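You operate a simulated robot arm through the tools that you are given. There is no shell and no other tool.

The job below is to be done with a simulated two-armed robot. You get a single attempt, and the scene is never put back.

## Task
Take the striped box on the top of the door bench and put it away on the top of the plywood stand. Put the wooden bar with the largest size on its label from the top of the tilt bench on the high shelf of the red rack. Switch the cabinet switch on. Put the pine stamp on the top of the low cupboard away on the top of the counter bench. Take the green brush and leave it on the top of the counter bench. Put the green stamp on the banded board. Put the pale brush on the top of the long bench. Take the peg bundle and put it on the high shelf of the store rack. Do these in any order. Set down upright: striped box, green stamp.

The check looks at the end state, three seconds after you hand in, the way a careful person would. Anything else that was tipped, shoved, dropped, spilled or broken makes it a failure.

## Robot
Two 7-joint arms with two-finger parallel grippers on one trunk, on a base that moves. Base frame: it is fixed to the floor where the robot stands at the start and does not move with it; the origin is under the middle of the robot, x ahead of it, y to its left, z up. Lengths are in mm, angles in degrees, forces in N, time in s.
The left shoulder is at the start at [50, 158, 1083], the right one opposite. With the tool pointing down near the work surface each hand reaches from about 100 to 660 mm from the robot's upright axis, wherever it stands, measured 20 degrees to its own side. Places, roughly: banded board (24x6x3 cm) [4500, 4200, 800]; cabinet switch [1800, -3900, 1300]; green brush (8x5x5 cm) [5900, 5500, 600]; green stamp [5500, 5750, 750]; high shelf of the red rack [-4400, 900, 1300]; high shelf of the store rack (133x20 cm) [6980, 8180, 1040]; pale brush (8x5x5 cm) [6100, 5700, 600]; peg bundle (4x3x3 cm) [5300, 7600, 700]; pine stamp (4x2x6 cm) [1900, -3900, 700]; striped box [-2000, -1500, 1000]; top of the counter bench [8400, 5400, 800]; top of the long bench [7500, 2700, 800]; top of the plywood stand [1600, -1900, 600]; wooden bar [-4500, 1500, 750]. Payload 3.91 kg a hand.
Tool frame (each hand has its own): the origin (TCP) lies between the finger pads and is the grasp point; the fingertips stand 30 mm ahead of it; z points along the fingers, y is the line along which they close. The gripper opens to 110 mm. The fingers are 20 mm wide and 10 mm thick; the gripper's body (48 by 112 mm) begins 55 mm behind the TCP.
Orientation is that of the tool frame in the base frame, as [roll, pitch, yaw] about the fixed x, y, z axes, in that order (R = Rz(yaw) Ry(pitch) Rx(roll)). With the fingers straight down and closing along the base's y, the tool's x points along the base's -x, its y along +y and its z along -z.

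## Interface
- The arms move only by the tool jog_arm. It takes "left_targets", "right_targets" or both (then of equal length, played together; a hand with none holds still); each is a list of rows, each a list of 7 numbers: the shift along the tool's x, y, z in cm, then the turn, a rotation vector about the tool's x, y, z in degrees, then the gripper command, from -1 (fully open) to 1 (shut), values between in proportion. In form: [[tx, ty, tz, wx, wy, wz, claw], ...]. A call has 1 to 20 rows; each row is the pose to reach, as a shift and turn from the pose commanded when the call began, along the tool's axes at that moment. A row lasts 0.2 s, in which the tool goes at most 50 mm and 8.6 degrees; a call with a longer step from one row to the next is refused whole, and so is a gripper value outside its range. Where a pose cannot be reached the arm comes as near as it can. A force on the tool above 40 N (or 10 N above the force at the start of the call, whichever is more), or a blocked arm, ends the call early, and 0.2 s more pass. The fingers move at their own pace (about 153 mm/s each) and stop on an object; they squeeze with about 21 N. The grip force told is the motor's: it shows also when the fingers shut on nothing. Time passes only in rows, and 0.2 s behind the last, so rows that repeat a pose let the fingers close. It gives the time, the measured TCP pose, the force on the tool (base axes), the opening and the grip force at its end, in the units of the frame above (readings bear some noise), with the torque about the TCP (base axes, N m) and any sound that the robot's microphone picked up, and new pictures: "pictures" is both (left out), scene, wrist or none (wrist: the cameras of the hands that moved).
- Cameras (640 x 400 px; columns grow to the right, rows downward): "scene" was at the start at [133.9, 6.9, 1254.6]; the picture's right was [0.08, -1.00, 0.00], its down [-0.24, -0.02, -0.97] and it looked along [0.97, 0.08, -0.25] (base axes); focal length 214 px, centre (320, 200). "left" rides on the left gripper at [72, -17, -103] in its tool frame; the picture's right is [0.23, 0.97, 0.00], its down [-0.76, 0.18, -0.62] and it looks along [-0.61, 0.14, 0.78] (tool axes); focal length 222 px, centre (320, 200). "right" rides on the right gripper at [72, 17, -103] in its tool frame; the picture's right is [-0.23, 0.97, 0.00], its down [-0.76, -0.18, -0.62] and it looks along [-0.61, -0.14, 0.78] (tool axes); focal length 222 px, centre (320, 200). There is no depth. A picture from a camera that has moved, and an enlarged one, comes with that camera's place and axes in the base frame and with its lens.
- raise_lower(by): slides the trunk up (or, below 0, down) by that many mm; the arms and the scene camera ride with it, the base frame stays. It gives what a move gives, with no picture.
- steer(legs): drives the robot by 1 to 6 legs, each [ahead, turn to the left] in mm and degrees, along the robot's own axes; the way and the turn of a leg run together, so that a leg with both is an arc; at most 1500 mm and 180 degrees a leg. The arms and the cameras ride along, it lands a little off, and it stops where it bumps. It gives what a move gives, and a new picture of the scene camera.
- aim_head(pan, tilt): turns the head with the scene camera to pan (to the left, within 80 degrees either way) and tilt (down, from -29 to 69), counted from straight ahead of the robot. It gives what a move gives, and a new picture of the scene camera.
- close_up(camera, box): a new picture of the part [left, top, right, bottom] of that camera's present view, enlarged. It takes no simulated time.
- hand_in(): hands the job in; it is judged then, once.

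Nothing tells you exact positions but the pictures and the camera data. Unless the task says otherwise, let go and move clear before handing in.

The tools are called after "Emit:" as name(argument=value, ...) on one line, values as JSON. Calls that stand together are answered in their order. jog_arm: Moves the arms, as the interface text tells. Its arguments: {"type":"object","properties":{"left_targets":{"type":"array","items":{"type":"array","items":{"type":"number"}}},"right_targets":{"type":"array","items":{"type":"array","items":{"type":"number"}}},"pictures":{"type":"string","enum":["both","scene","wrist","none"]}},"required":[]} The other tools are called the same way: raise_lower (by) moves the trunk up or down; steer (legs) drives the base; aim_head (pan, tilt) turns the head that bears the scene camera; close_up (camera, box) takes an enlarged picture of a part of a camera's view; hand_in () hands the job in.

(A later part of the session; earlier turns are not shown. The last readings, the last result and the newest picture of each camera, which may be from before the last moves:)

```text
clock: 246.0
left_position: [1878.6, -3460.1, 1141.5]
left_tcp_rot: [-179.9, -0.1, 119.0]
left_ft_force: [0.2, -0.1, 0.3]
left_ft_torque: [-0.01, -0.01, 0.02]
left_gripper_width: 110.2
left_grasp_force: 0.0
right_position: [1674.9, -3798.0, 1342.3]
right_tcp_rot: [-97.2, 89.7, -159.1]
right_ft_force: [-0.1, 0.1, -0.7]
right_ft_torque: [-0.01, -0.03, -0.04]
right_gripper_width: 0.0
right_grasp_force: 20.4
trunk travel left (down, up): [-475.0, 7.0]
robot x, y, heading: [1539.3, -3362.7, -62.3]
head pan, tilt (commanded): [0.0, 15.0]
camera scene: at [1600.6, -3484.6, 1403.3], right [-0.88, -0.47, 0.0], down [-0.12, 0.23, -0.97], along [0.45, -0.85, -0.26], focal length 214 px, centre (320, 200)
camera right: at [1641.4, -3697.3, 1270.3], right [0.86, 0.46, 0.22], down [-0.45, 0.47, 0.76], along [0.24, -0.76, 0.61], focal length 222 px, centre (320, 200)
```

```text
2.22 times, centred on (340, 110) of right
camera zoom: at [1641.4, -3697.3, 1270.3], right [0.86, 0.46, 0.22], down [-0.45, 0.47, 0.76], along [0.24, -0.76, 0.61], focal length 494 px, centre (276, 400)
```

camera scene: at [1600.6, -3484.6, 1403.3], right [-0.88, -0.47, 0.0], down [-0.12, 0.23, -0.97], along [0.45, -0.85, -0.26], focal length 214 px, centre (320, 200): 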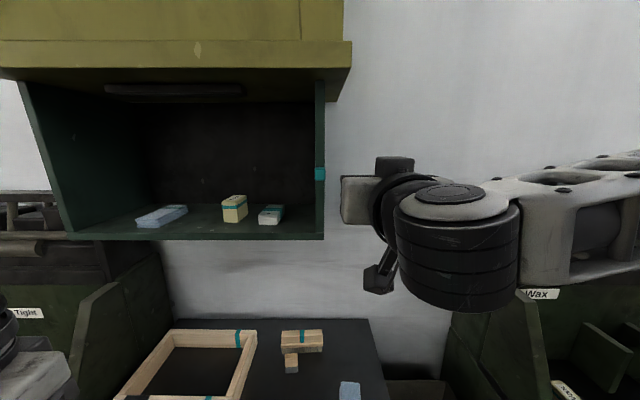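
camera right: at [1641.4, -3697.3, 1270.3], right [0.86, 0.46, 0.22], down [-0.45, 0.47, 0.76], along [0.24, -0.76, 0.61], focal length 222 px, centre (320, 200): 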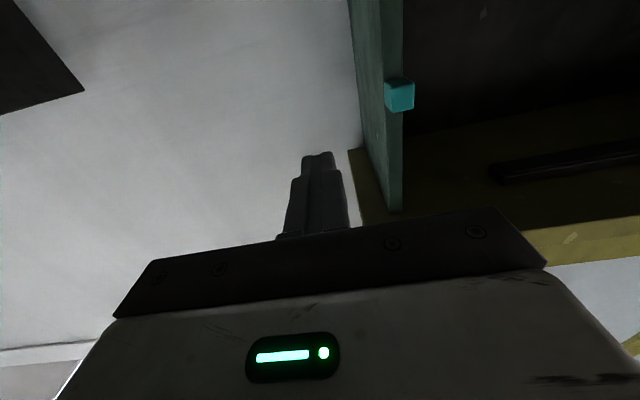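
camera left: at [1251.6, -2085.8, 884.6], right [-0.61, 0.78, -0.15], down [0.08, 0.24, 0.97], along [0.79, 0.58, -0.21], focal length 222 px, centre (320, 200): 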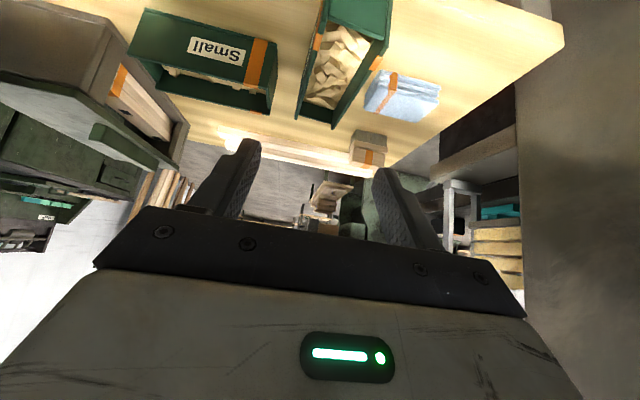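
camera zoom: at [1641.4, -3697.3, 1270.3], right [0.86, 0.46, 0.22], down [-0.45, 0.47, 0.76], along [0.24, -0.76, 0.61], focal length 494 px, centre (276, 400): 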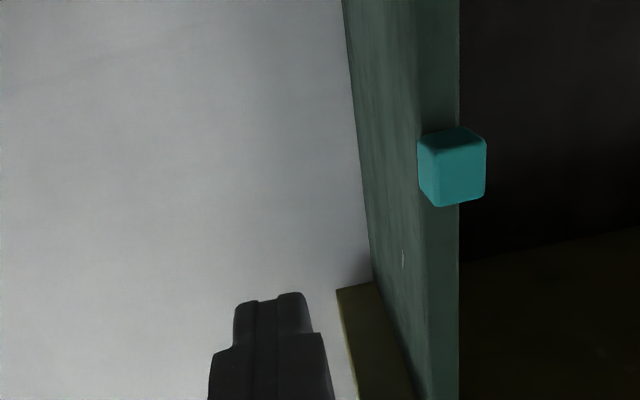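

Emit:
aim_head(pan=10, tilt=-15)

Emit:
close_up(camera="scene", box=[60, 150, 420, 390])

```text
clock: 246.9
left_position: [1880.5, -3461.3, 1140.8]
left_tcp_rot: [179.9, -0.1, 119.0]
left_ft_force: [-0.4, -0.9, -0.2]
left_ft_torque: [-0.01, 0.05, -0.05]
left_gripper_width: 110.2
left_grasp_force: 0.1
right_position: [1673.6, -3797.3, 1340.9]
right_tcp_rot: [-105.1, 90.0, -167.1]
right_ft_force: [1.0, -0.1, -0.1]
right_ft_torque: [-0.01, -0.02, -0.01]
right_gripper_width: 0.1
right_grasp_force: 21.1
trunk travel left (down, up): [-475.0, 7.0]
robot x, y, heading: [1535.5, -3365.6, -62.4]
head pan, tilt (commanded): [10.0, -15.0]
camera scene: at [1605.8, -3465.9, 1449.9], right [-0.79, -0.61, 0.0], down [0.16, -0.2, -0.97], along [0.59, -0.76, 0.26], focal length 214 px, centre (320, 200)
```

scene: 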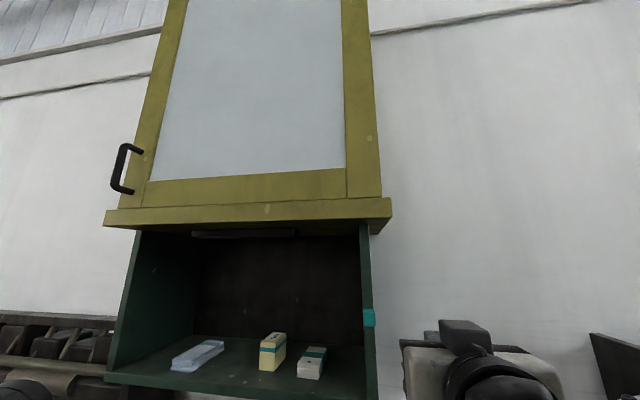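

```text
1.67 times, centred on (240, 270) of scene
camera zoom: at [1605.8, -3465.9, 1449.9], right [-0.79, -0.61, 0.0], down [0.16, -0.2, -0.97], along [0.59, -0.76, 0.26], focal length 358 px, centre (453, 83)
```

zoom: 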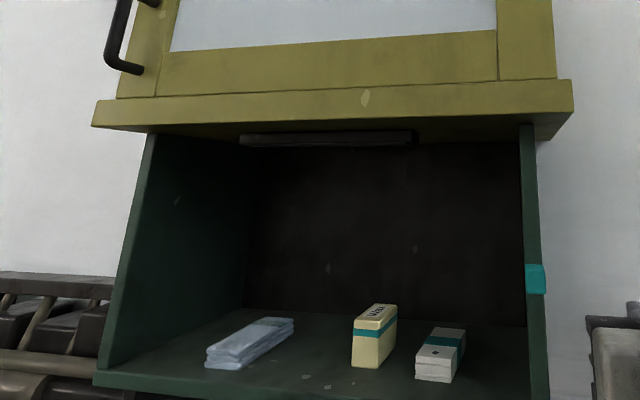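

The only control is that teal cube on the panel edge; pushing at its centre did nothing. I'll try it as a rocker — pressing on its upper half first, listening for a click.

Emit:
aim_head(pan=5, tilt=10)

Emit:
jog_arm(right_targets=[[-0.6, 4, 0, 0, 0, 0, 1], [-1.3, 8, 0, 0, 0, 0, 1], [-1.3, 8, 4, 0, 0, 0, 1], [-1.3, 8, 7.5, 0, 0, 0, 1], [-1.3, 8, 8.5, 0, 0, 0, 1], [-1.3, 8, 9.3, 0, 0, 0, 1], [-1.3, 8, 9.8, 0, 0, 0, 1]])

```text
clock: 247.8
left_position: [1880.0, -3459.7, 1141.0]
left_tcp_rot: [-180.0, -0.1, 119.0]
left_ft_force: [-0.2, 0.5, -0.4]
left_ft_torque: [-0.02, -0.01, 0.02]
left_gripper_width: 110.0
left_grasp_force: 0.1
right_position: [1674.9, -3796.9, 1343.0]
right_tcp_rot: [-101.4, 89.8, -163.5]
right_ft_force: [0.2, 0.0, -0.1]
right_ft_torque: [0.02, -0.02, 0.01]
right_gripper_width: 0.0
right_grasp_force: 21.1
trunk travel left (down, up): [-475.0, 7.0]
robot x, y, heading: [1536.4, -3367.9, -62.1]
head pan, tilt (commanded): [5.0, 10.0]
camera scene: at [1606.8, -3480.3, 1411.6], right [-0.84, -0.54, 0.0], down [-0.09, 0.15, -0.98], along [0.53, -0.83, -0.17], focal length 214 px, centre (320, 200)
```

scene: 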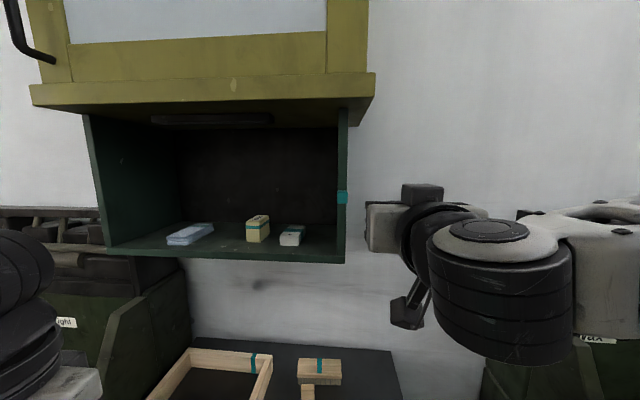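

```text
clock: 249.3
left_position: [1874.5, -3457.3, 1141.9]
left_tcp_rot: [-179.9, 0.1, 118.9]
left_ft_force: [-0.2, -0.5, -0.2]
left_ft_torque: [0.03, 0.0, -0.03]
left_gripper_width: 110.2
left_grasp_force: 0.1
right_position: [1784.8, -3833.7, 1357.9]
right_tcp_rot: [-26.8, 89.6, -88.3]
right_ft_force: [-21.9, 23.0, -0.5]
right_ft_torque: [0.18, 0.14, -0.34]
right_gripper_width: 0.0
right_grasp_force: 20.9
trunk travel left (down, up): [-475.0, 7.0]
robot x, y, heading: [1539.8, -3366.8, -62.4]
head pan, tilt (commanded): [5.0, 10.0]
stopped in row 7 (right hand): the force on the tool passed its limit at 45 N (the readings are from after the stop); the commanded pose is now the measured one
camera scene: at [1600.8, -3475.2, 1412.2], right [-0.84, -0.54, 0.0], down [-0.09, 0.14, -0.99], along [0.53, -0.83, -0.17], focal length 214 px, centre (320, 200)
camera right: at [1751.0, -3734.6, 1285.8], right [0.86, 0.47, 0.22], down [-0.45, 0.47, 0.76], along [0.25, -0.75, 0.61], focal length 222 px, centre (320, 200)
```

scene: 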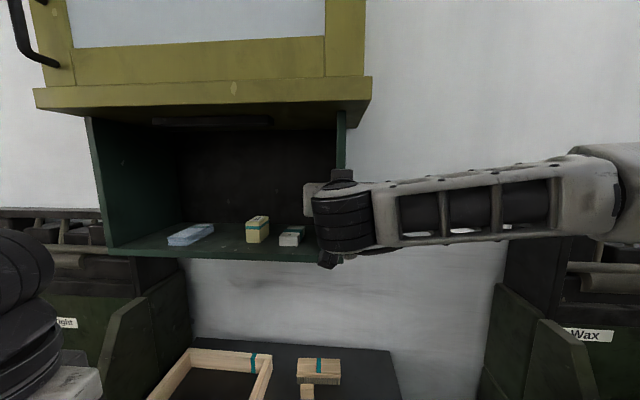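
right: 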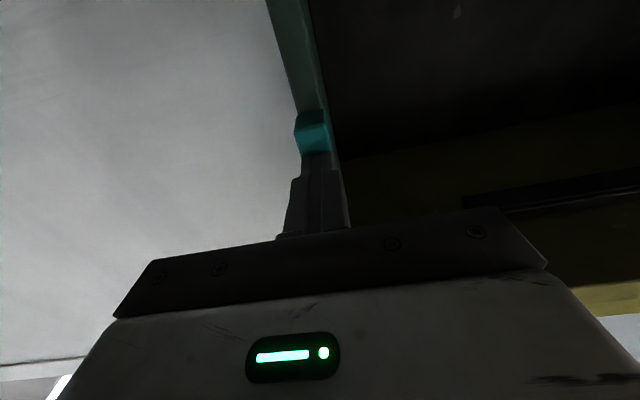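

Emit:
jog_arm(right_targets=[[0, 0, -1.5, 0, 0, 0, 1], [-1.3, 0, -1.5, 0, 0, 0, 1], [-1.3, 0, 1.1, 0, 0, 0, 1], [-0.9, 0, 1.1, 0, 0, 0, 1], [-0.6, 0, 1.1, 0, 0, 0, 1], [-0.3, 0, 1.1, 0, 0, 0, 1], [0, 0, 1.1, 0, 0, 0, 1], [0.3, 0, 1.1, 0, 0, 0, 1]])

```text
clock: 251.1
left_position: [1879.1, -3459.2, 1140.3]
left_tcp_rot: [-179.9, 0.0, 118.9]
left_ft_force: [0.2, -0.1, -0.4]
left_ft_torque: [-0.03, 0.03, -0.03]
left_gripper_width: 110.2
left_grasp_force: 0.2
right_position: [1794.1, -3848.2, 1361.7]
right_tcp_rot: [1.1, 88.7, -60.6]
right_ft_force: [9.0, -9.6, 37.3]
right_ft_torque: [-0.54, -0.26, -0.02]
right_gripper_width: 0.0
right_grasp_force: 21.1
trunk travel left (down, up): [-475.0, 7.0]
robot x, y, heading: [1537.7, -3363.3, -61.9]
head pan, tilt (commanded): [5.0, 10.0]
camera scene: at [1606.1, -3478.4, 1412.2], right [-0.84, -0.54, 0.0], down [-0.09, 0.14, -0.98], along [0.53, -0.83, -0.17], focal length 214 px, centre (320, 200)
camera right: at [1761.4, -3750.0, 1287.4], right [0.86, 0.47, 0.23], down [-0.46, 0.48, 0.75], along [0.24, -0.74, 0.62], focal length 222 px, centre (320, 200)
```

scene: 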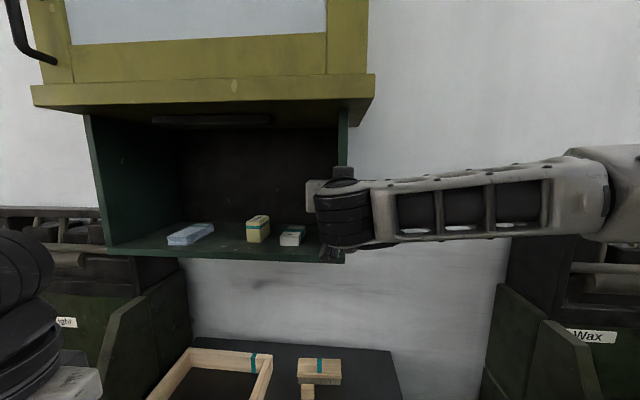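
right: 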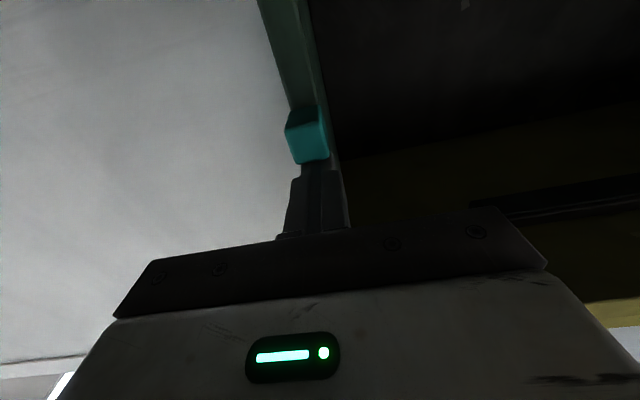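

Pushing it down is blocked too. Now trying to push it up from below.

Emit:
jog_arm(right_targets=[[-1, 0, 0, 0, 0, 0, 1], [-1, 0, -3.5, 0, 0, 0, 1], [2, 0, -3.5, 0, 0, 0, 1], [4.6, 0, -3.5, 0, 0, 0, 1], [4.6, 0, 0, 0, 0, 0, 1], [4.1, 0, 0, 0, 0, 0, 1], [3.7, 0, 0, 0, 0, 0, 1], [3.4, 0, 0, 0, 0, 0, 1], [3.1, 0, 0, 0, 0, 0, 1], [2.8, 0, 0, 0, 0, 0, 1]])

```text
clock: 253.3
left_position: [1879.8, -3459.5, 1141.2]
left_tcp_rot: [-180.0, 0.0, 119.0]
left_ft_force: [0.5, 1.3, -0.1]
left_ft_torque: [-0.01, -0.01, 0.0]
left_gripper_width: 109.8
left_grasp_force: 0.0
right_position: [1795.5, -3849.7, 1323.3]
right_tcp_rot: [-104.0, 89.8, -165.7]
right_ft_force: [-0.6, 0.2, -1.7]
right_ft_torque: [0.01, 0.0, 0.0]
right_gripper_width: 0.2
right_grasp_force: 20.6
trunk travel left (down, up): [-475.0, 7.0]
robot x, y, heading: [1539.5, -3363.9, -62.5]
head pan, tilt (commanded): [5.0, 10.0]
camera scene: at [1606.2, -3480.0, 1411.5], right [-0.84, -0.54, 0.0], down [-0.09, 0.15, -0.98], along [0.53, -0.83, -0.17], focal length 214 px, centre (320, 200)
camera right: at [1761.4, -3750.5, 1251.8], right [0.86, 0.46, 0.22], down [-0.45, 0.46, 0.76], along [0.25, -0.75, 0.61], focal length 222 px, centre (320, 200)
```

scene: 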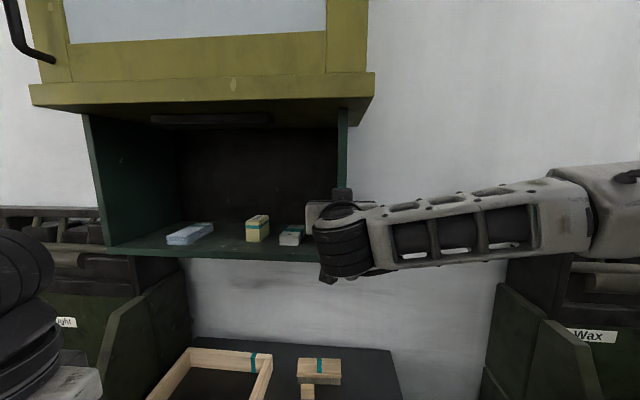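
right: 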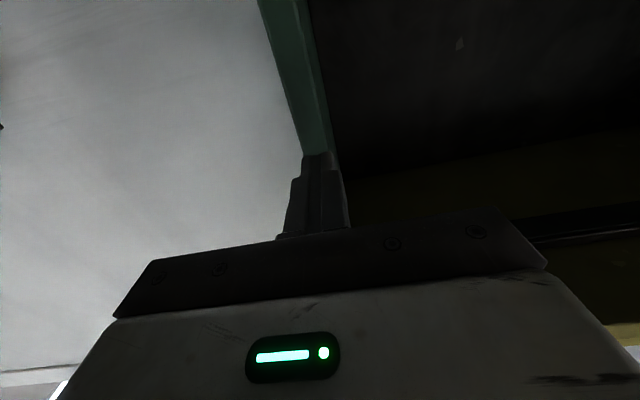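

Emit:
jog_arm(right_targets=[[-0.3, 0, 0, 0, 0, 0, 1], [-0.6, 0, 0, 0, 0, 0, 1], [-0.9, 0, 0, 0, 0, 0, 1], [-1.2, 0, 0, 0, 0, 0, 1], [-1.5, 0, 0, 0, 0, 0, 1]])

```text
clock: 254.5
left_position: [1879.3, -3461.1, 1140.1]
left_tcp_rot: [180.0, -0.1, 119.0]
left_ft_force: [0.8, -0.3, -0.1]
left_ft_torque: [0.02, -0.02, -0.03]
left_gripper_width: 109.8
left_grasp_force: 0.0
right_position: [1795.9, -3849.0, 1338.7]
right_tcp_rot: [-96.2, 89.8, -157.9]
right_ft_force: [-0.9, -0.1, -2.3]
right_ft_torque: [-0.01, -0.03, -0.01]
right_gripper_width: 0.0
right_grasp_force: 21.2
trunk travel left (down, up): [-475.0, 7.0]
robot x, y, heading: [1533.1, -3364.6, -62.1]
head pan, tilt (commanded): [5.0, 10.0]
camera scene: at [1606.3, -3479.9, 1411.5], right [-0.84, -0.54, 0.0], down [-0.09, 0.15, -0.98], along [0.53, -0.83, -0.17], focal length 214 px, centre (320, 200)
camera right: at [1761.6, -3750.1, 1266.8], right [0.86, 0.46, 0.22], down [-0.45, 0.47, 0.76], along [0.25, -0.75, 0.61], focal length 222 px, centre (320, 200)
```

scene: 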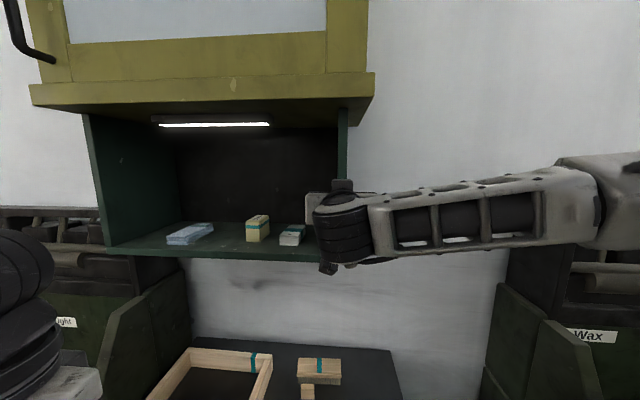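
right: 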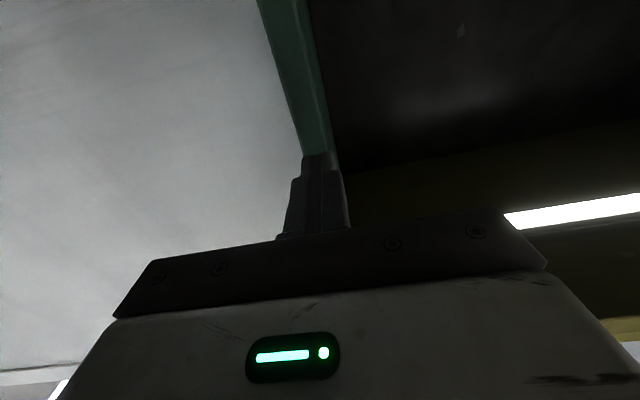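

The compartment light came on — it is a slider and "up" is on. I'll push it on to its end stop gently to be safe.

Emit:
jog_arm(right_targets=[[-0.3, 0, 0, 0, 0, 0, 1], [-0.6, 0, 0, 0, 0, 0, 1], [-0.9, 0, 0, 0, 0, 0, 1], [-0.9, 0, 0, 0, 0, 0, 1]], pictures="scene")

```text
clock: 255.5
left_position: [1879.6, -3460.1, 1140.9]
left_tcp_rot: [180.0, -0.1, 118.9]
left_ft_force: [-0.4, -0.2, -0.1]
left_ft_torque: [0.0, 0.03, 0.02]
left_gripper_width: 110.1
left_grasp_force: 0.0
right_position: [1794.7, -3849.7, 1347.2]
right_tcp_rot: [-97.3, 89.8, -158.7]
right_ft_force: [0.5, -0.6, -1.6]
right_ft_torque: [0.04, 0.01, 0.03]
right_gripper_width: 0.0
right_grasp_force: 21.1
trunk travel left (down, up): [-475.0, 7.0]
robot x, y, heading: [1540.2, -3371.6, -62.1]
head pan, tilt (commanded): [5.0, 10.0]
camera scene: at [1606.3, -3479.9, 1411.5], right [-0.84, -0.54, 0.0], down [-0.09, 0.15, -0.98], along [0.53, -0.83, -0.17], focal length 214 px, centre (320, 200)
```

scene: 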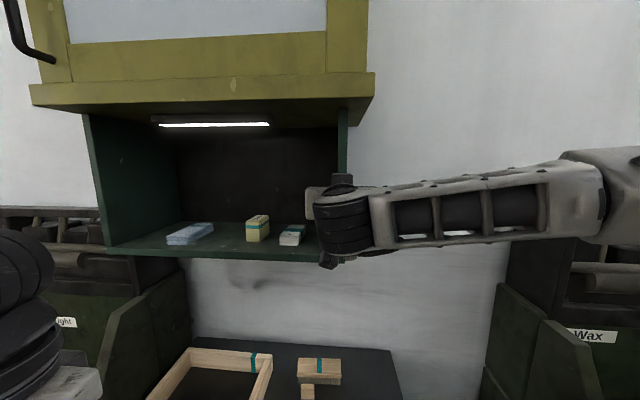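

Emit:
jog_arm(right_targets=[[-0.4, 0, 0, 0, 0, 0, 1], [-0.8, 0, 0, 0, 0, 0, 1], [-1.2, 0, 0, 0, 0, 0, 1], [-1.2, 0, 0, 0, 0, 0, 1]], pictures="scene")

```text
clock: 256.3
left_position: [1878.8, -3461.4, 1141.3]
left_tcp_rot: [-179.9, 0.0, 119.0]
left_ft_force: [0.1, -0.3, -0.7]
left_ft_torque: [-0.01, 0.04, -0.02]
left_gripper_width: 109.9
left_grasp_force: 0.3
right_position: [1795.4, -3849.5, 1347.9]
right_tcp_rot: [-156.3, 88.4, 142.3]
right_ft_force: [-0.6, -0.6, -5.2]
right_ft_torque: [0.06, -0.01, -0.11]
right_gripper_width: 0.0
right_grasp_force: 21.3
trunk travel left (down, up): [-475.0, 7.0]
robot x, y, heading: [1538.3, -3364.8, -62.0]
head pan, tilt (commanded): [5.0, 10.0]
stopped in row 4 (right hand): the force on the tool passed its limit at 42 N (the readings are from after the stop); the commanded pose is now the measured one
camera scene: at [1606.4, -3480.1, 1411.9], right [-0.84, -0.54, 0.0], down [-0.09, 0.15, -0.98], along [0.53, -0.83, -0.17], focal length 214 px, centre (320, 200)
```

scene: 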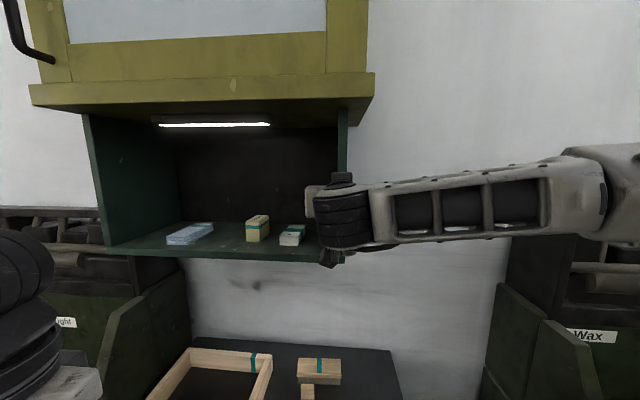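

End stop reached and the light stays on. Lowering slightly, withdrawing, and checking.

Emit:
jog_arm(right_targets=[[0.5, 0, 0, 0, 0, 0, 1], [0.7, 0, -2, 0, 0, 0, 1], [0.7, 0, -6, 0, 0, 0, 1], [0.7, -3, -10, 0, 0, 0, 1], [0.7, -7, -12, 0, 0, 0, 1], [0.7, -11, -14, 0, 0, 0, 1], [0.7, -11, -14, 0, 0, 0, 1]], pictures="scene")

Emit:
close_up(camera="scene", box=[70, 90, 390, 280])

```text
clock: 257.9
left_position: [1880.4, -3460.2, 1138.9]
left_tcp_rot: [-179.9, -0.2, 118.9]
left_ft_force: [0.2, -0.6, -1.2]
left_ft_torque: [0.01, 0.0, 0.0]
left_gripper_width: 109.8
left_grasp_force: 0.1
right_position: [1634.7, -3778.3, 1349.3]
right_tcp_rot: [-152.6, 88.5, 145.9]
right_ft_force: [0.4, -0.4, -1.1]
right_ft_torque: [-0.03, 0.0, -0.03]
right_gripper_width: 0.2
right_grasp_force: 21.7
trunk travel left (down, up): [-475.0, 7.0]
robot x, y, heading: [1539.3, -3366.6, -62.2]
head pan, tilt (commanded): [5.0, 10.0]
camera scene: at [1607.0, -3479.6, 1411.4], right [-0.84, -0.54, 0.0], down [-0.09, 0.15, -0.98], along [0.53, -0.83, -0.17], focal length 214 px, centre (320, 200)
```

scene: 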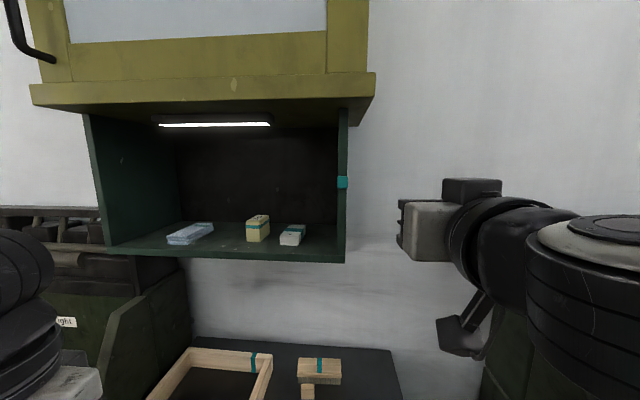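

```text
2.00 times, centred on (230, 185) of scene
camera zoom: at [1607.0, -3479.6, 1411.4], right [-0.84, -0.54, 0.0], down [-0.09, 0.15, -0.98], along [0.53, -0.83, -0.17], focal length 429 px, centre (500, 230)
```

zoom: 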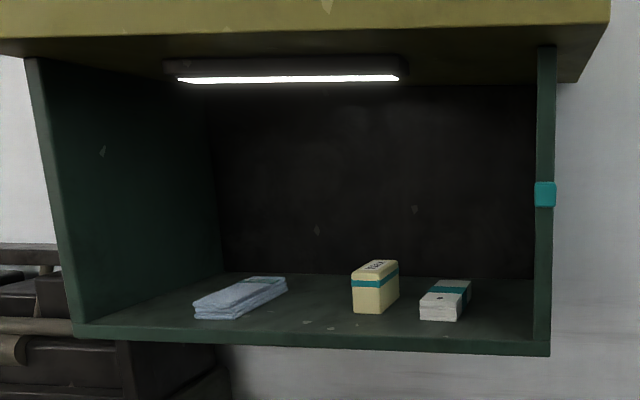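

The switch is on. Returning the right arm to its tucked pose, then looking down at the stamp.

Emit:
jog_arm(right_targets=[[1.48, -1.2, -1.5, 0, 7.4, 0, 1], [2.97, -2.4, -3, 0, 14.8, 0, 0], [4.45, -3.6, -4.55, 0, 22.2, 0, -1], [5.9, -4.8, -6.1, 0, 29.6, 0, -1], [7.4, -6, -7.6, 0, 37, 0, -1], [8.9, -7.2, -9.1, 0, 44.4, 0, -1], [10.4, -8.3, -10.6, 0, 51.8, 0, -1], [11.9, -9.5, -12.1, 0, 59.2, 0, -1], [13.4, -10.7, -13.7, 0, 66.6, 0, -1], [14.8, -11.9, -15.2, 0, 74, 0, -1], [16.3, -13.1, -16.7, 0, 81.4, 0, -1], [17.8, -14.3, -18.2, 0, 88.7, 0, -1], [17.8, -14.3, -18.2, 0, 88.7, 0, -1]], pictures="none")

Emit:
aim_head(pan=8, tilt=40)

Emit:
close_up(camera="scene", box=[200, 120, 440, 320])

```text
clock: 260.7
left_position: [1879.8, -3459.5, 1140.1]
left_tcp_rot: [-179.9, 0.0, 119.0]
left_ft_force: [-0.3, 0.0, 0.4]
left_ft_torque: [0.02, 0.0, -0.03]
left_gripper_width: 109.9
left_grasp_force: 0.1
right_position: [1413.9, -3682.5, 1175.3]
right_tcp_rot: [-179.4, -0.1, 118.5]
right_ft_force: [-0.1, -0.2, -0.6]
right_ft_torque: [0.0, 0.0, -0.01]
right_gripper_width: 109.8
right_grasp_force: 0.1
right hand out of reach, approached as far as the arm can: row 6
trunk travel left (down, up): [-475.0, 7.0]
robot x, y, heading: [1535.6, -3364.8, -62.2]
head pan, tilt (commanded): [5.0, 10.0]
```

```text
clock: 261.7
left_position: [1879.1, -3460.0, 1140.3]
left_tcp_rot: [-179.9, -0.1, 119.0]
left_ft_force: [1.4, 0.4, 0.4]
left_ft_torque: [0.0, 0.01, -0.01]
left_gripper_width: 109.9
left_grasp_force: 0.0
right_position: [1415.3, -3682.6, 1177.0]
right_tcp_rot: [-179.3, -0.1, 118.5]
right_ft_force: [-0.7, 0.8, 0.4]
right_ft_torque: [0.03, 0.0, -0.02]
right_gripper_width: 110.2
right_grasp_force: 0.0
trunk travel left (down, up): [-475.0, 7.0]
robot x, y, heading: [1538.1, -3364.8, -62.4]
head pan, tilt (commanded): [8.0, 40.0]
camera scene: at [1605.5, -3470.5, 1363.9], right [-0.81, -0.58, 0.0], down [-0.38, 0.52, -0.77], along [0.45, -0.62, -0.64], focal length 214 px, centre (320, 200)
```

scene: 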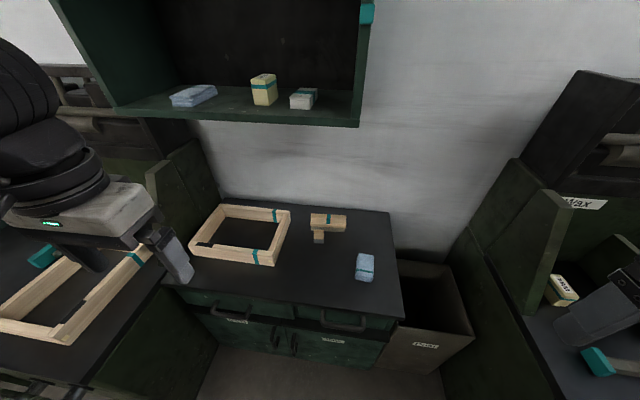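

```text
2.00 times, centred on (320, 220) of scene
camera zoom: at [1605.5, -3470.5, 1363.9], right [-0.81, -0.58, 0.0], down [-0.38, 0.52, -0.77], along [0.45, -0.62, -0.64], focal length 429 px, centre (320, 160)
```

zoom: 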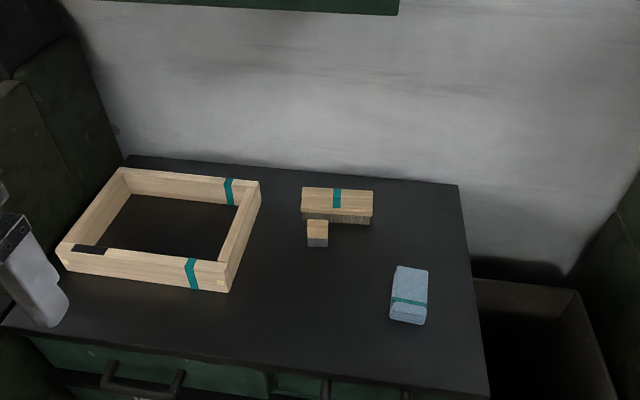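

Emit:
close_up(camera="scene", box=[290, 195, 360, 255])

```text
6.67 times, centred on (325, 225) of scene
camera zoom: at [1605.5, -3470.5, 1363.9], right [-0.81, -0.58, 0.0], down [-0.38, 0.52, -0.77], along [0.45, -0.62, -0.64], focal length 1430 px, centre (287, 33)
```

zoom: 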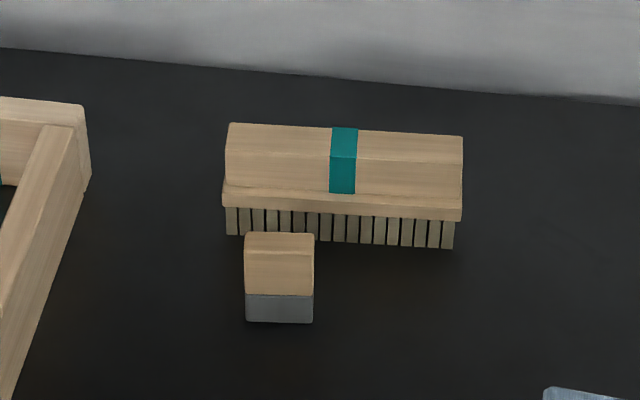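

The pine stamp stands at ≈(1926,-3904), 40 mm wide facing me, ~41 mm in front of a brush; cupboard top ≈ z 702. I'll bring the left hand above it, tilted 30°.

Emit:
jog_arm(left_targets=[[-3.16, -1.34, 2.23, -0.1, -2.31, -0.38, -1], [-6.3, -2.7, 4.46, -0.2, -4.6, -0.75, -1], [-9.5, -4, 6.7, -0.3, -6.9, -1.13, -1], [-12.6, -5.35, 8.9, -0.4, -9.2, -1.5, -1], [-15.8, -6.7, 11.2, -0.5, -11.5, -1.88, -0.6], [-19, -8, 13.4, -0.6, -13.8, -2.25, -0.4], [-22.1, -9.4, 15.6, -0.7, -16.1, -2.63, -0.4], [-25.3, -10.7, 17.8, -0.8, -18.4, -3, -0.4], [-28.5, -12, 20.1, -0.9, -20.8, -3.4, -0.4], [-31.6, -13.4, 22.3, -1, -23.1, -3.76, -0.4], [-34.8, -14.7, 24.5, -1.1, -25.4, -4.13, -0.4], [-37.9, -16.1, 26.8, -1.2, -27.7, -4.5, -0.4], [-41.1, -17.4, 29, -1.3, -30, -4.88, -0.4], [-41.1, -17.4, 29, -1.3, -30, -4.88, -0.4]])

Emit:
close_up(camera="left", box=[200, 0, 440, 200])

```text
clock: 264.7
left_position: [1922.5, -3905.6, 851.3]
left_tcp_rot: [-179.9, 30.0, 123.9]
left_ft_force: [0.3, 0.4, 0.0]
left_ft_torque: [-0.02, 0.04, 0.0]
left_gripper_width: 76.8
left_grasp_force: 0.0
right_position: [1414.9, -3683.8, 1176.2]
right_tcp_rot: [-179.3, 0.0, 118.5]
right_ft_force: [0.3, -0.8, 0.4]
right_ft_torque: [0.0, 0.02, 0.0]
right_gripper_width: 110.3
right_grasp_force: 0.0
trunk travel left (down, up): [-475.0, 7.0]
robot x, y, heading: [1532.5, -3363.5, -62.1]
head pan, tilt (commanded): [8.0, 40.0]
camera scene: at [1606.0, -3470.1, 1363.8], right [-0.81, -0.58, 0.0], down [-0.38, 0.52, -0.77], along [0.45, -0.62, -0.64], focal length 214 px, centre (320, 200)
camera left: at [1845.9, -3819.6, 904.0], right [0.7, 0.71, -0.12], down [0.34, -0.19, 0.92], along [0.63, -0.68, -0.37], focal length 222 px, centre (320, 200)
```

scene: 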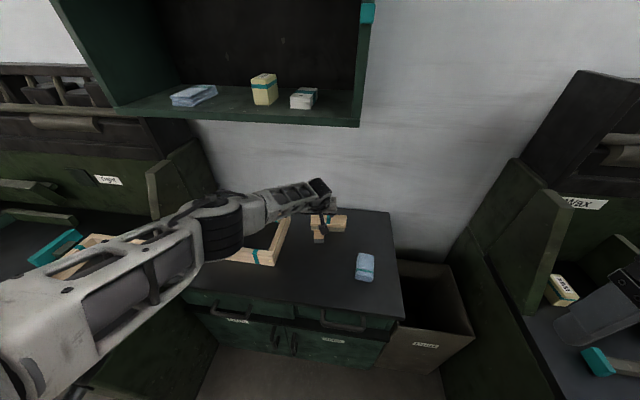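
left: 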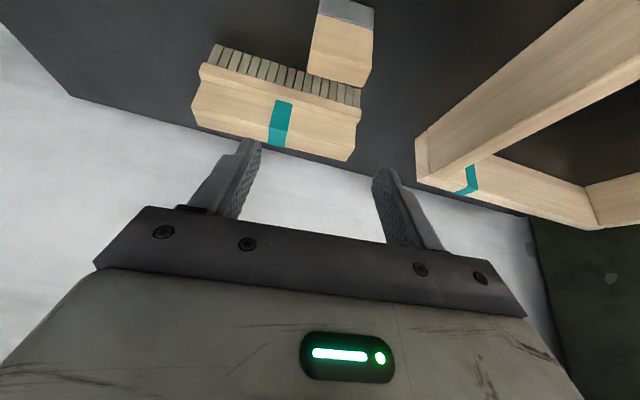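

```text
2.00 times, centred on (320, 100) of left
camera zoom: at [1845.9, -3819.6, 904.0], right [0.7, 0.71, -0.12], down [0.34, -0.19, 0.92], along [0.63, -0.68, -0.37], focal length 444 px, centre (320, 400)
```

zoom: 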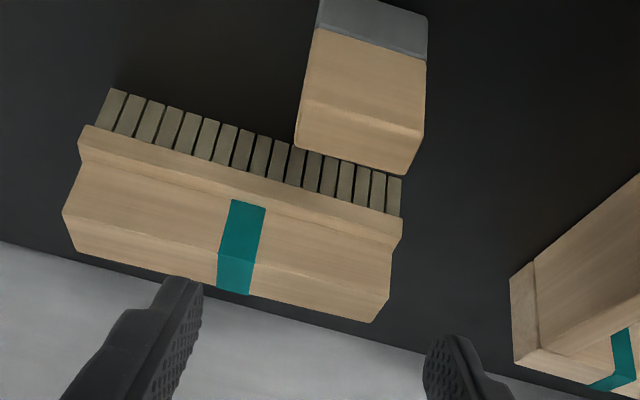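

Stamp is centred within 2 mm. Lowering with a small yaw correction, then closing.

Emit:
jog_arm(left_targets=[[1.6, 0, 2.4, -0.7, 0, -1.2, -0.2], [3.1, 0.1, 4.7, -1.4, 0, -2.3, -0.2], [4.7, 0.1, 7.1, -2, 0, -3.46, -0.2], [6.27, 0.1, 9.44, -2, 0, -3.46, -0.2], [6.27, 0.1, 9.44, -2, 0, -3.46, -0.2]])

Emit:
close_up(camera="left", box=[200, 0, 440, 240])

Emit:
close_up(camera="scene", box=[270, 160, 390, 280])

```text
clock: 265.9
left_position: [1907.7, -3866.6, 751.9]
left_tcp_rot: [-180.0, 29.9, 128.0]
left_ft_force: [-0.3, -0.1, -0.1]
left_ft_torque: [-0.02, 0.0, -0.02]
left_gripper_width: 66.0
left_grasp_force: 0.1
left hand out of reach, approached as far as the arm can: row 2, 3, 4, 5
right_position: [1415.2, -3683.7, 1175.6]
right_tcp_rot: [-179.4, 0.0, 118.5]
right_ft_force: [1.0, 0.6, -0.4]
right_ft_torque: [0.0, 0.0, -0.01]
right_gripper_width: 109.8
right_grasp_force: 0.0
trunk travel left (down, up): [-475.0, 7.0]
robot x, y, heading: [1537.1, -3365.3, -62.2]
head pan, tilt (commanded): [8.0, 40.0]
camera scene: at [1605.5, -3470.5, 1363.8], right [-0.81, -0.58, 0.0], down [-0.38, 0.52, -0.77], along [0.45, -0.62, -0.64], focal length 214 px, centre (320, 200)
camera left: at [1823.0, -3786.5, 805.8], right [0.65, 0.75, -0.11], down [0.36, -0.17, 0.92], along [0.68, -0.64, -0.38], focal length 222 px, centre (320, 200)
```

scene: 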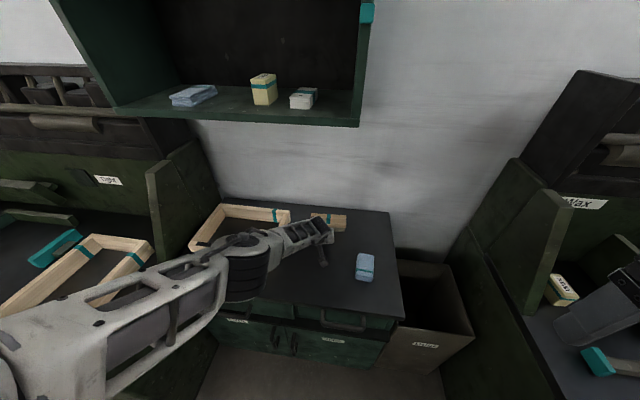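
left: 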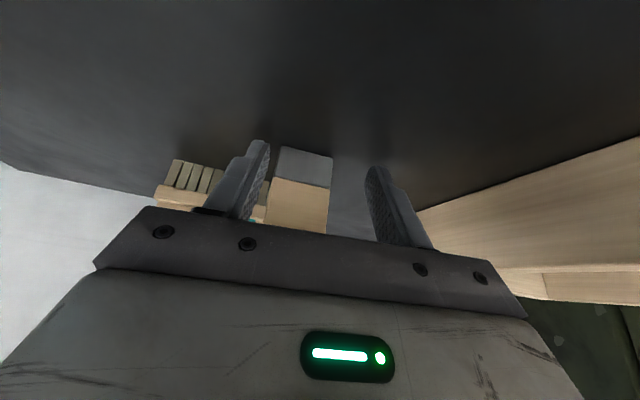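

```text
1.67 times, centred on (320, 120) of left
camera zoom: at [1823.0, -3786.5, 805.8], right [0.65, 0.75, -0.11], down [0.36, -0.17, 0.92], along [0.68, -0.64, -0.38], focal length 370 px, centre (320, 333)
```

zoom: 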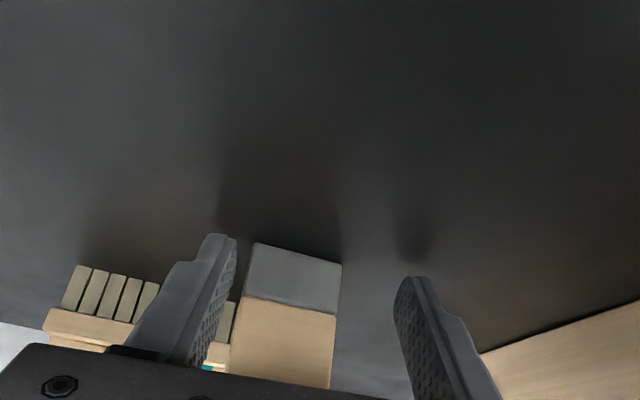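

```text
3.33 times, centred on (330, 220) of scene
camera zoom: at [1605.5, -3470.5, 1363.8], right [-0.81, -0.58, 0.0], down [-0.38, 0.52, -0.77], along [0.45, -0.62, -0.64], focal length 715 px, centre (287, 133)
```

zoom: 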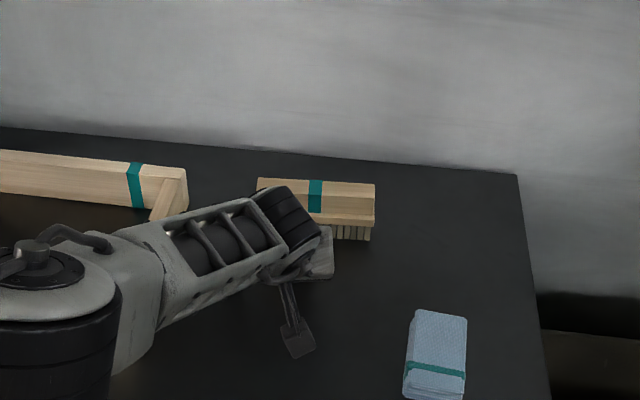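

The arm ran out of reach ~40 mm short because the trunk is high. I'll lift the hand, drive 55 mm closer (cupboard front is still ~100 mm away from the base), and re-aim.

Emit:
jog_arm(left_targets=[[-2, 0, -3.46, 0, 0, 0, -0.2], [-4, 0, -6.9, 0, 0, 0, -0.2], [-5, 0, -8.66, 0, 0, 0, -0.2], [-5, 0, -8.66, 0, 0, 0, -0.2]], pictures="none")

Emit:
steer(legs=[[55, 0]])

Emit:
close_up(camera="left", box=[200, 0, 440, 200])

```text
clock: 266.9
left_position: [1908.3, -3865.6, 854.1]
left_tcp_rot: [-180.0, 29.9, 128.2]
left_ft_force: [0.4, 0.3, -1.6]
left_ft_torque: [0.02, -0.02, 0.01]
left_gripper_width: 66.1
left_grasp_force: 0.1
right_position: [1415.0, -3682.6, 1175.9]
right_tcp_rot: [-179.3, -0.1, 118.6]
right_ft_force: [0.6, 0.6, 0.7]
right_ft_torque: [0.01, 0.01, -0.01]
right_gripper_width: 110.2
right_grasp_force: 0.0
trunk travel left (down, up): [-475.0, 7.0]
robot x, y, heading: [1535.3, -3366.4, -61.9]
head pan, tilt (commanded): [8.0, 40.0]
```

```text
clock: 267.8
left_position: [1931.8, -3915.5, 852.1]
left_tcp_rot: [-180.0, 29.7, 128.0]
left_ft_force: [0.0, 0.0, -0.5]
left_ft_torque: [0.01, 0.0, -0.01]
left_gripper_width: 66.0
left_grasp_force: 0.0
right_position: [1441.4, -3732.6, 1176.2]
right_tcp_rot: [-179.4, -0.1, 118.6]
right_ft_force: [0.6, -0.7, 0.5]
right_ft_torque: [0.04, 0.03, 0.05]
right_gripper_width: 109.9
right_grasp_force: 0.0
trunk travel left (down, up): [-475.0, 7.0]
robot x, y, heading: [1560.7, -3412.7, -62.2]
head pan, tilt (commanded): [8.0, 40.0]
camera scene: at [1631.5, -3519.6, 1363.7], right [-0.81, -0.58, 0.0], down [-0.38, 0.52, -0.77], along [0.45, -0.62, -0.64], focal length 214 px, centre (320, 200)
```

scene: 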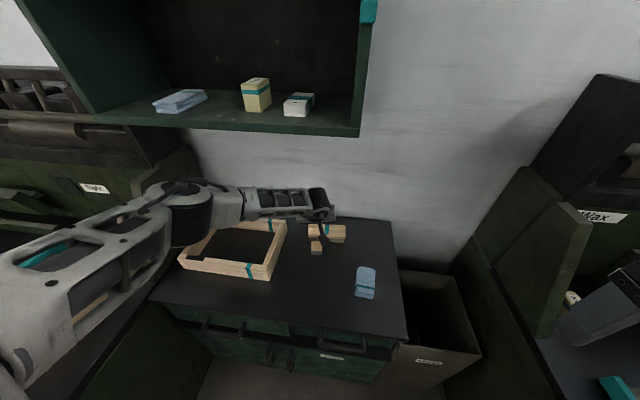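

```text
2.00 times, centred on (320, 100) of left
camera zoom: at [1849.2, -3835.0, 905.5], right [0.65, 0.76, -0.11], down [0.36, -0.17, 0.92], along [0.68, -0.63, -0.38], focal length 444 px, centre (320, 400)
```

zoom: 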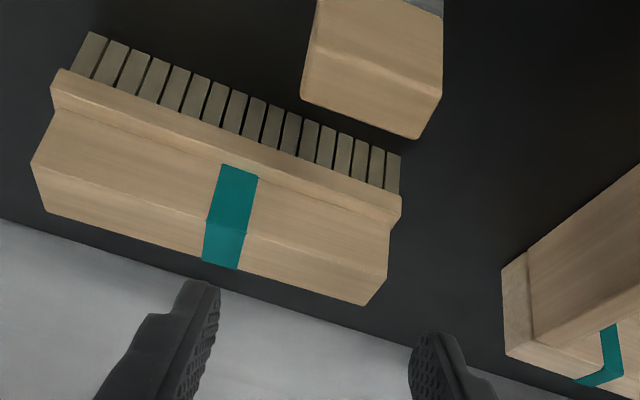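

Aligned and centred; the stamp is 21 mm behind the TCP. Descending with that correction.

Emit:
jog_arm(left_targets=[[1.9, 0, 2.2, 0, 0, 0, -0.2], [3.8, 0.1, 4.4, 0, 0, 0, -0.2], [5.6, 0.1, 6.6, 0, 0, 0, -0.2], [7.52, 0.1, 8.82, 0, 0, 0, -0.2], [7.52, 0.1, 8.82, 0, 0, 0, -0.2]], pictures="wrist")

Emit:
close_up(camera="left", box=[200, 0, 440, 240])

```text
clock: 269.0
left_position: [1918.6, -3903.1, 750.2]
left_tcp_rot: [-179.8, 31.2, 127.9]
left_ft_force: [-12.5, 19.4, 35.5]
left_ft_torque: [1.18, -0.74, 0.95]
left_gripper_width: 66.7
left_grasp_force: 0.8
right_position: [1437.1, -3727.5, 1177.5]
right_tcp_rot: [-179.4, 0.2, 118.5]
right_ft_force: [0.1, 0.5, 0.2]
right_ft_torque: [0.0, 0.0, -0.01]
right_gripper_width: 109.8
right_grasp_force: 0.1
trunk travel left (down, up): [-475.0, 7.0]
robot x, y, heading: [1561.6, -3413.3, -62.3]
head pan, tilt (commanded): [8.0, 40.0]
stopped in row 5 (left hand): the force on the tool passed its limit at 58 N (the readings are from after the stop); the commanded pose is now the measured one
camera left: at [1834.8, -3822.0, 801.5], right [0.65, 0.75, -0.12], down [0.34, -0.15, 0.93], along [0.68, -0.64, -0.36], focal length 222 px, centre (320, 200)
```

left: 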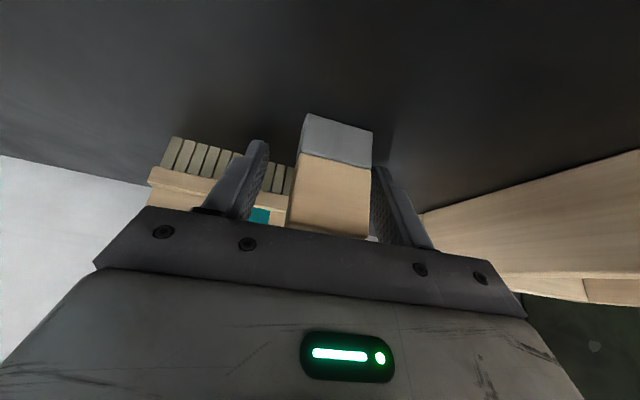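

```text
1.67 times, centred on (320, 120) of left
camera zoom: at [1834.8, -3822.0, 801.5], right [0.65, 0.75, -0.12], down [0.34, -0.15, 0.93], along [0.68, -0.64, -0.36], focal length 370 px, centre (320, 333)
```

zoom: 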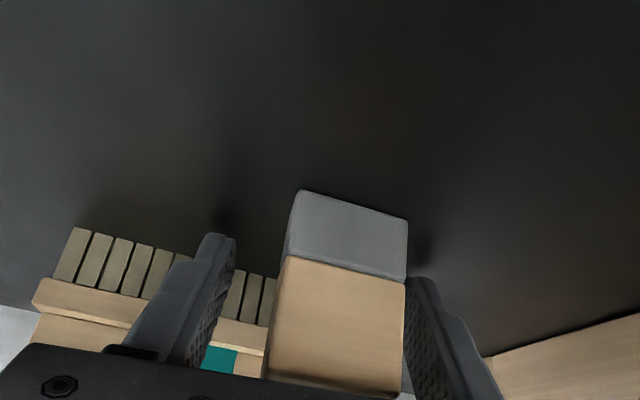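

The fingertips touched the cupboard top (it is nearer z≈719). The stamp stands untouched between the fingers; I'll raise 5 mm, shift 10 mm back and 3 mm sideways, then close.

Emit:
jog_arm(left_targets=[[-0.26, 0, -0.43, 0, 0, 0, -0.2], [0.6, 0.35, -0.95, 0, 0, 0, -0.2], [0.6, 0.35, -0.95, 0, 0, 0, -0.2]], pictures="none")

Emit:
close_up(camera="left", box=[200, 0, 440, 240])

```text
clock: 269.8
left_position: [1919.5, -3894.3, 751.3]
left_tcp_rot: [-180.0, 31.0, 127.9]
left_ft_force: [1.9, -6.9, 9.2]
left_ft_torque: [-0.17, -0.26, -0.09]
left_gripper_width: 64.5
left_grasp_force: 0.0
right_position: [1439.7, -3731.1, 1176.1]
right_tcp_rot: [-179.4, 0.0, 118.5]
right_ft_force: [-0.6, 0.1, 0.1]
right_ft_torque: [0.02, 0.0, -0.01]
right_gripper_width: 110.1
right_grasp_force: 0.1
trunk travel left (down, up): [-475.0, 7.0]
robot x, y, heading: [1564.3, -3415.5, -62.2]
head pan, tilt (commanded): [8.0, 40.0]
```

```text
1.67 times, centred on (320, 120) of left
camera zoom: at [1836.6, -3813.2, 801.8], right [0.65, 0.75, -0.12], down [0.34, -0.15, 0.93], along [0.68, -0.64, -0.36], focal length 370 px, centre (320, 333)
```

zoom: 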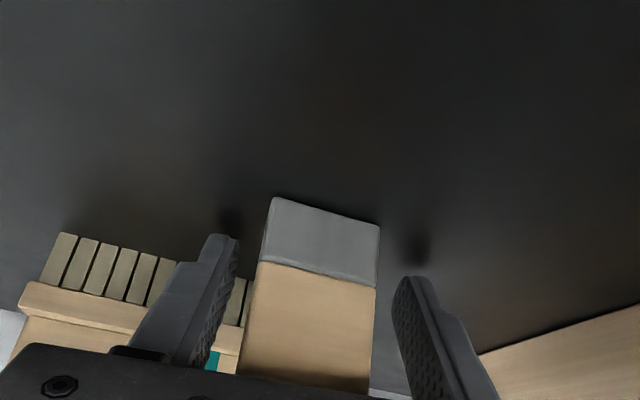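

Emit:
jog_arm(left_targets=[[-0.2, 0, -0.34, 0, 0, 0, -0.2], [-0.2, 0, -0.34, 0, 0, 0, 0.1], [-0.2, 0, -0.34, 0, 0, 0, 0.3], [-0.2, 0, -0.34, 0, 0, 0, 0.7], [-0.2, 0, -0.34, 0, 0, 0, 1], [-0.2, 0, -0.34, 0, 0, 0, 1]])

```text
clock: 271.2
left_position: [1919.0, -3893.8, 754.1]
left_tcp_rot: [-179.9, 30.8, 127.9]
left_ft_force: [0.3, -0.1, 0.0]
left_ft_torque: [-0.02, 0.02, 0.01]
left_gripper_width: 37.7
left_grasp_force: 21.2
right_position: [1440.8, -3732.0, 1176.3]
right_tcp_rot: [-179.4, 0.0, 118.4]
right_ft_force: [-0.2, -0.1, -0.1]
right_ft_torque: [0.05, -0.01, 0.01]
right_gripper_width: 110.1
right_grasp_force: 0.1
trunk travel left (down, up): [-475.0, 7.0]
robot x, y, heading: [1563.3, -3413.3, -62.1]
head pan, tilt (commanded): [8.0, 40.0]
camera scene: at [1630.9, -3518.5, 1363.8], right [-0.81, -0.58, 0.0], down [-0.38, 0.52, -0.77], along [0.45, -0.62, -0.64], focal length 214 px, centre (320, 200)
camera left: at [1834.9, -3812.3, 805.2], right [0.65, 0.75, -0.12], down [0.35, -0.15, 0.93], along [0.68, -0.64, -0.36], focal length 222 px, centre (320, 200)
```

scene: 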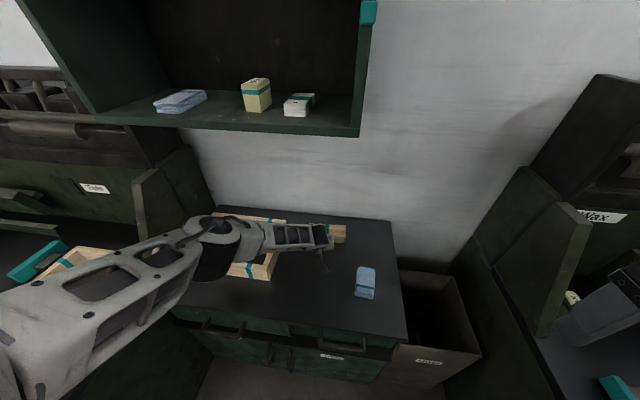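
left: 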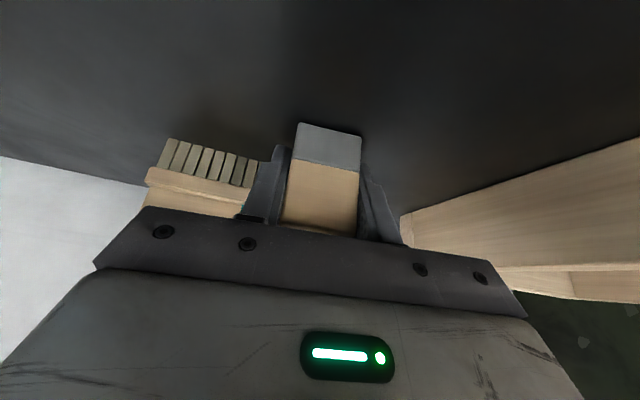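

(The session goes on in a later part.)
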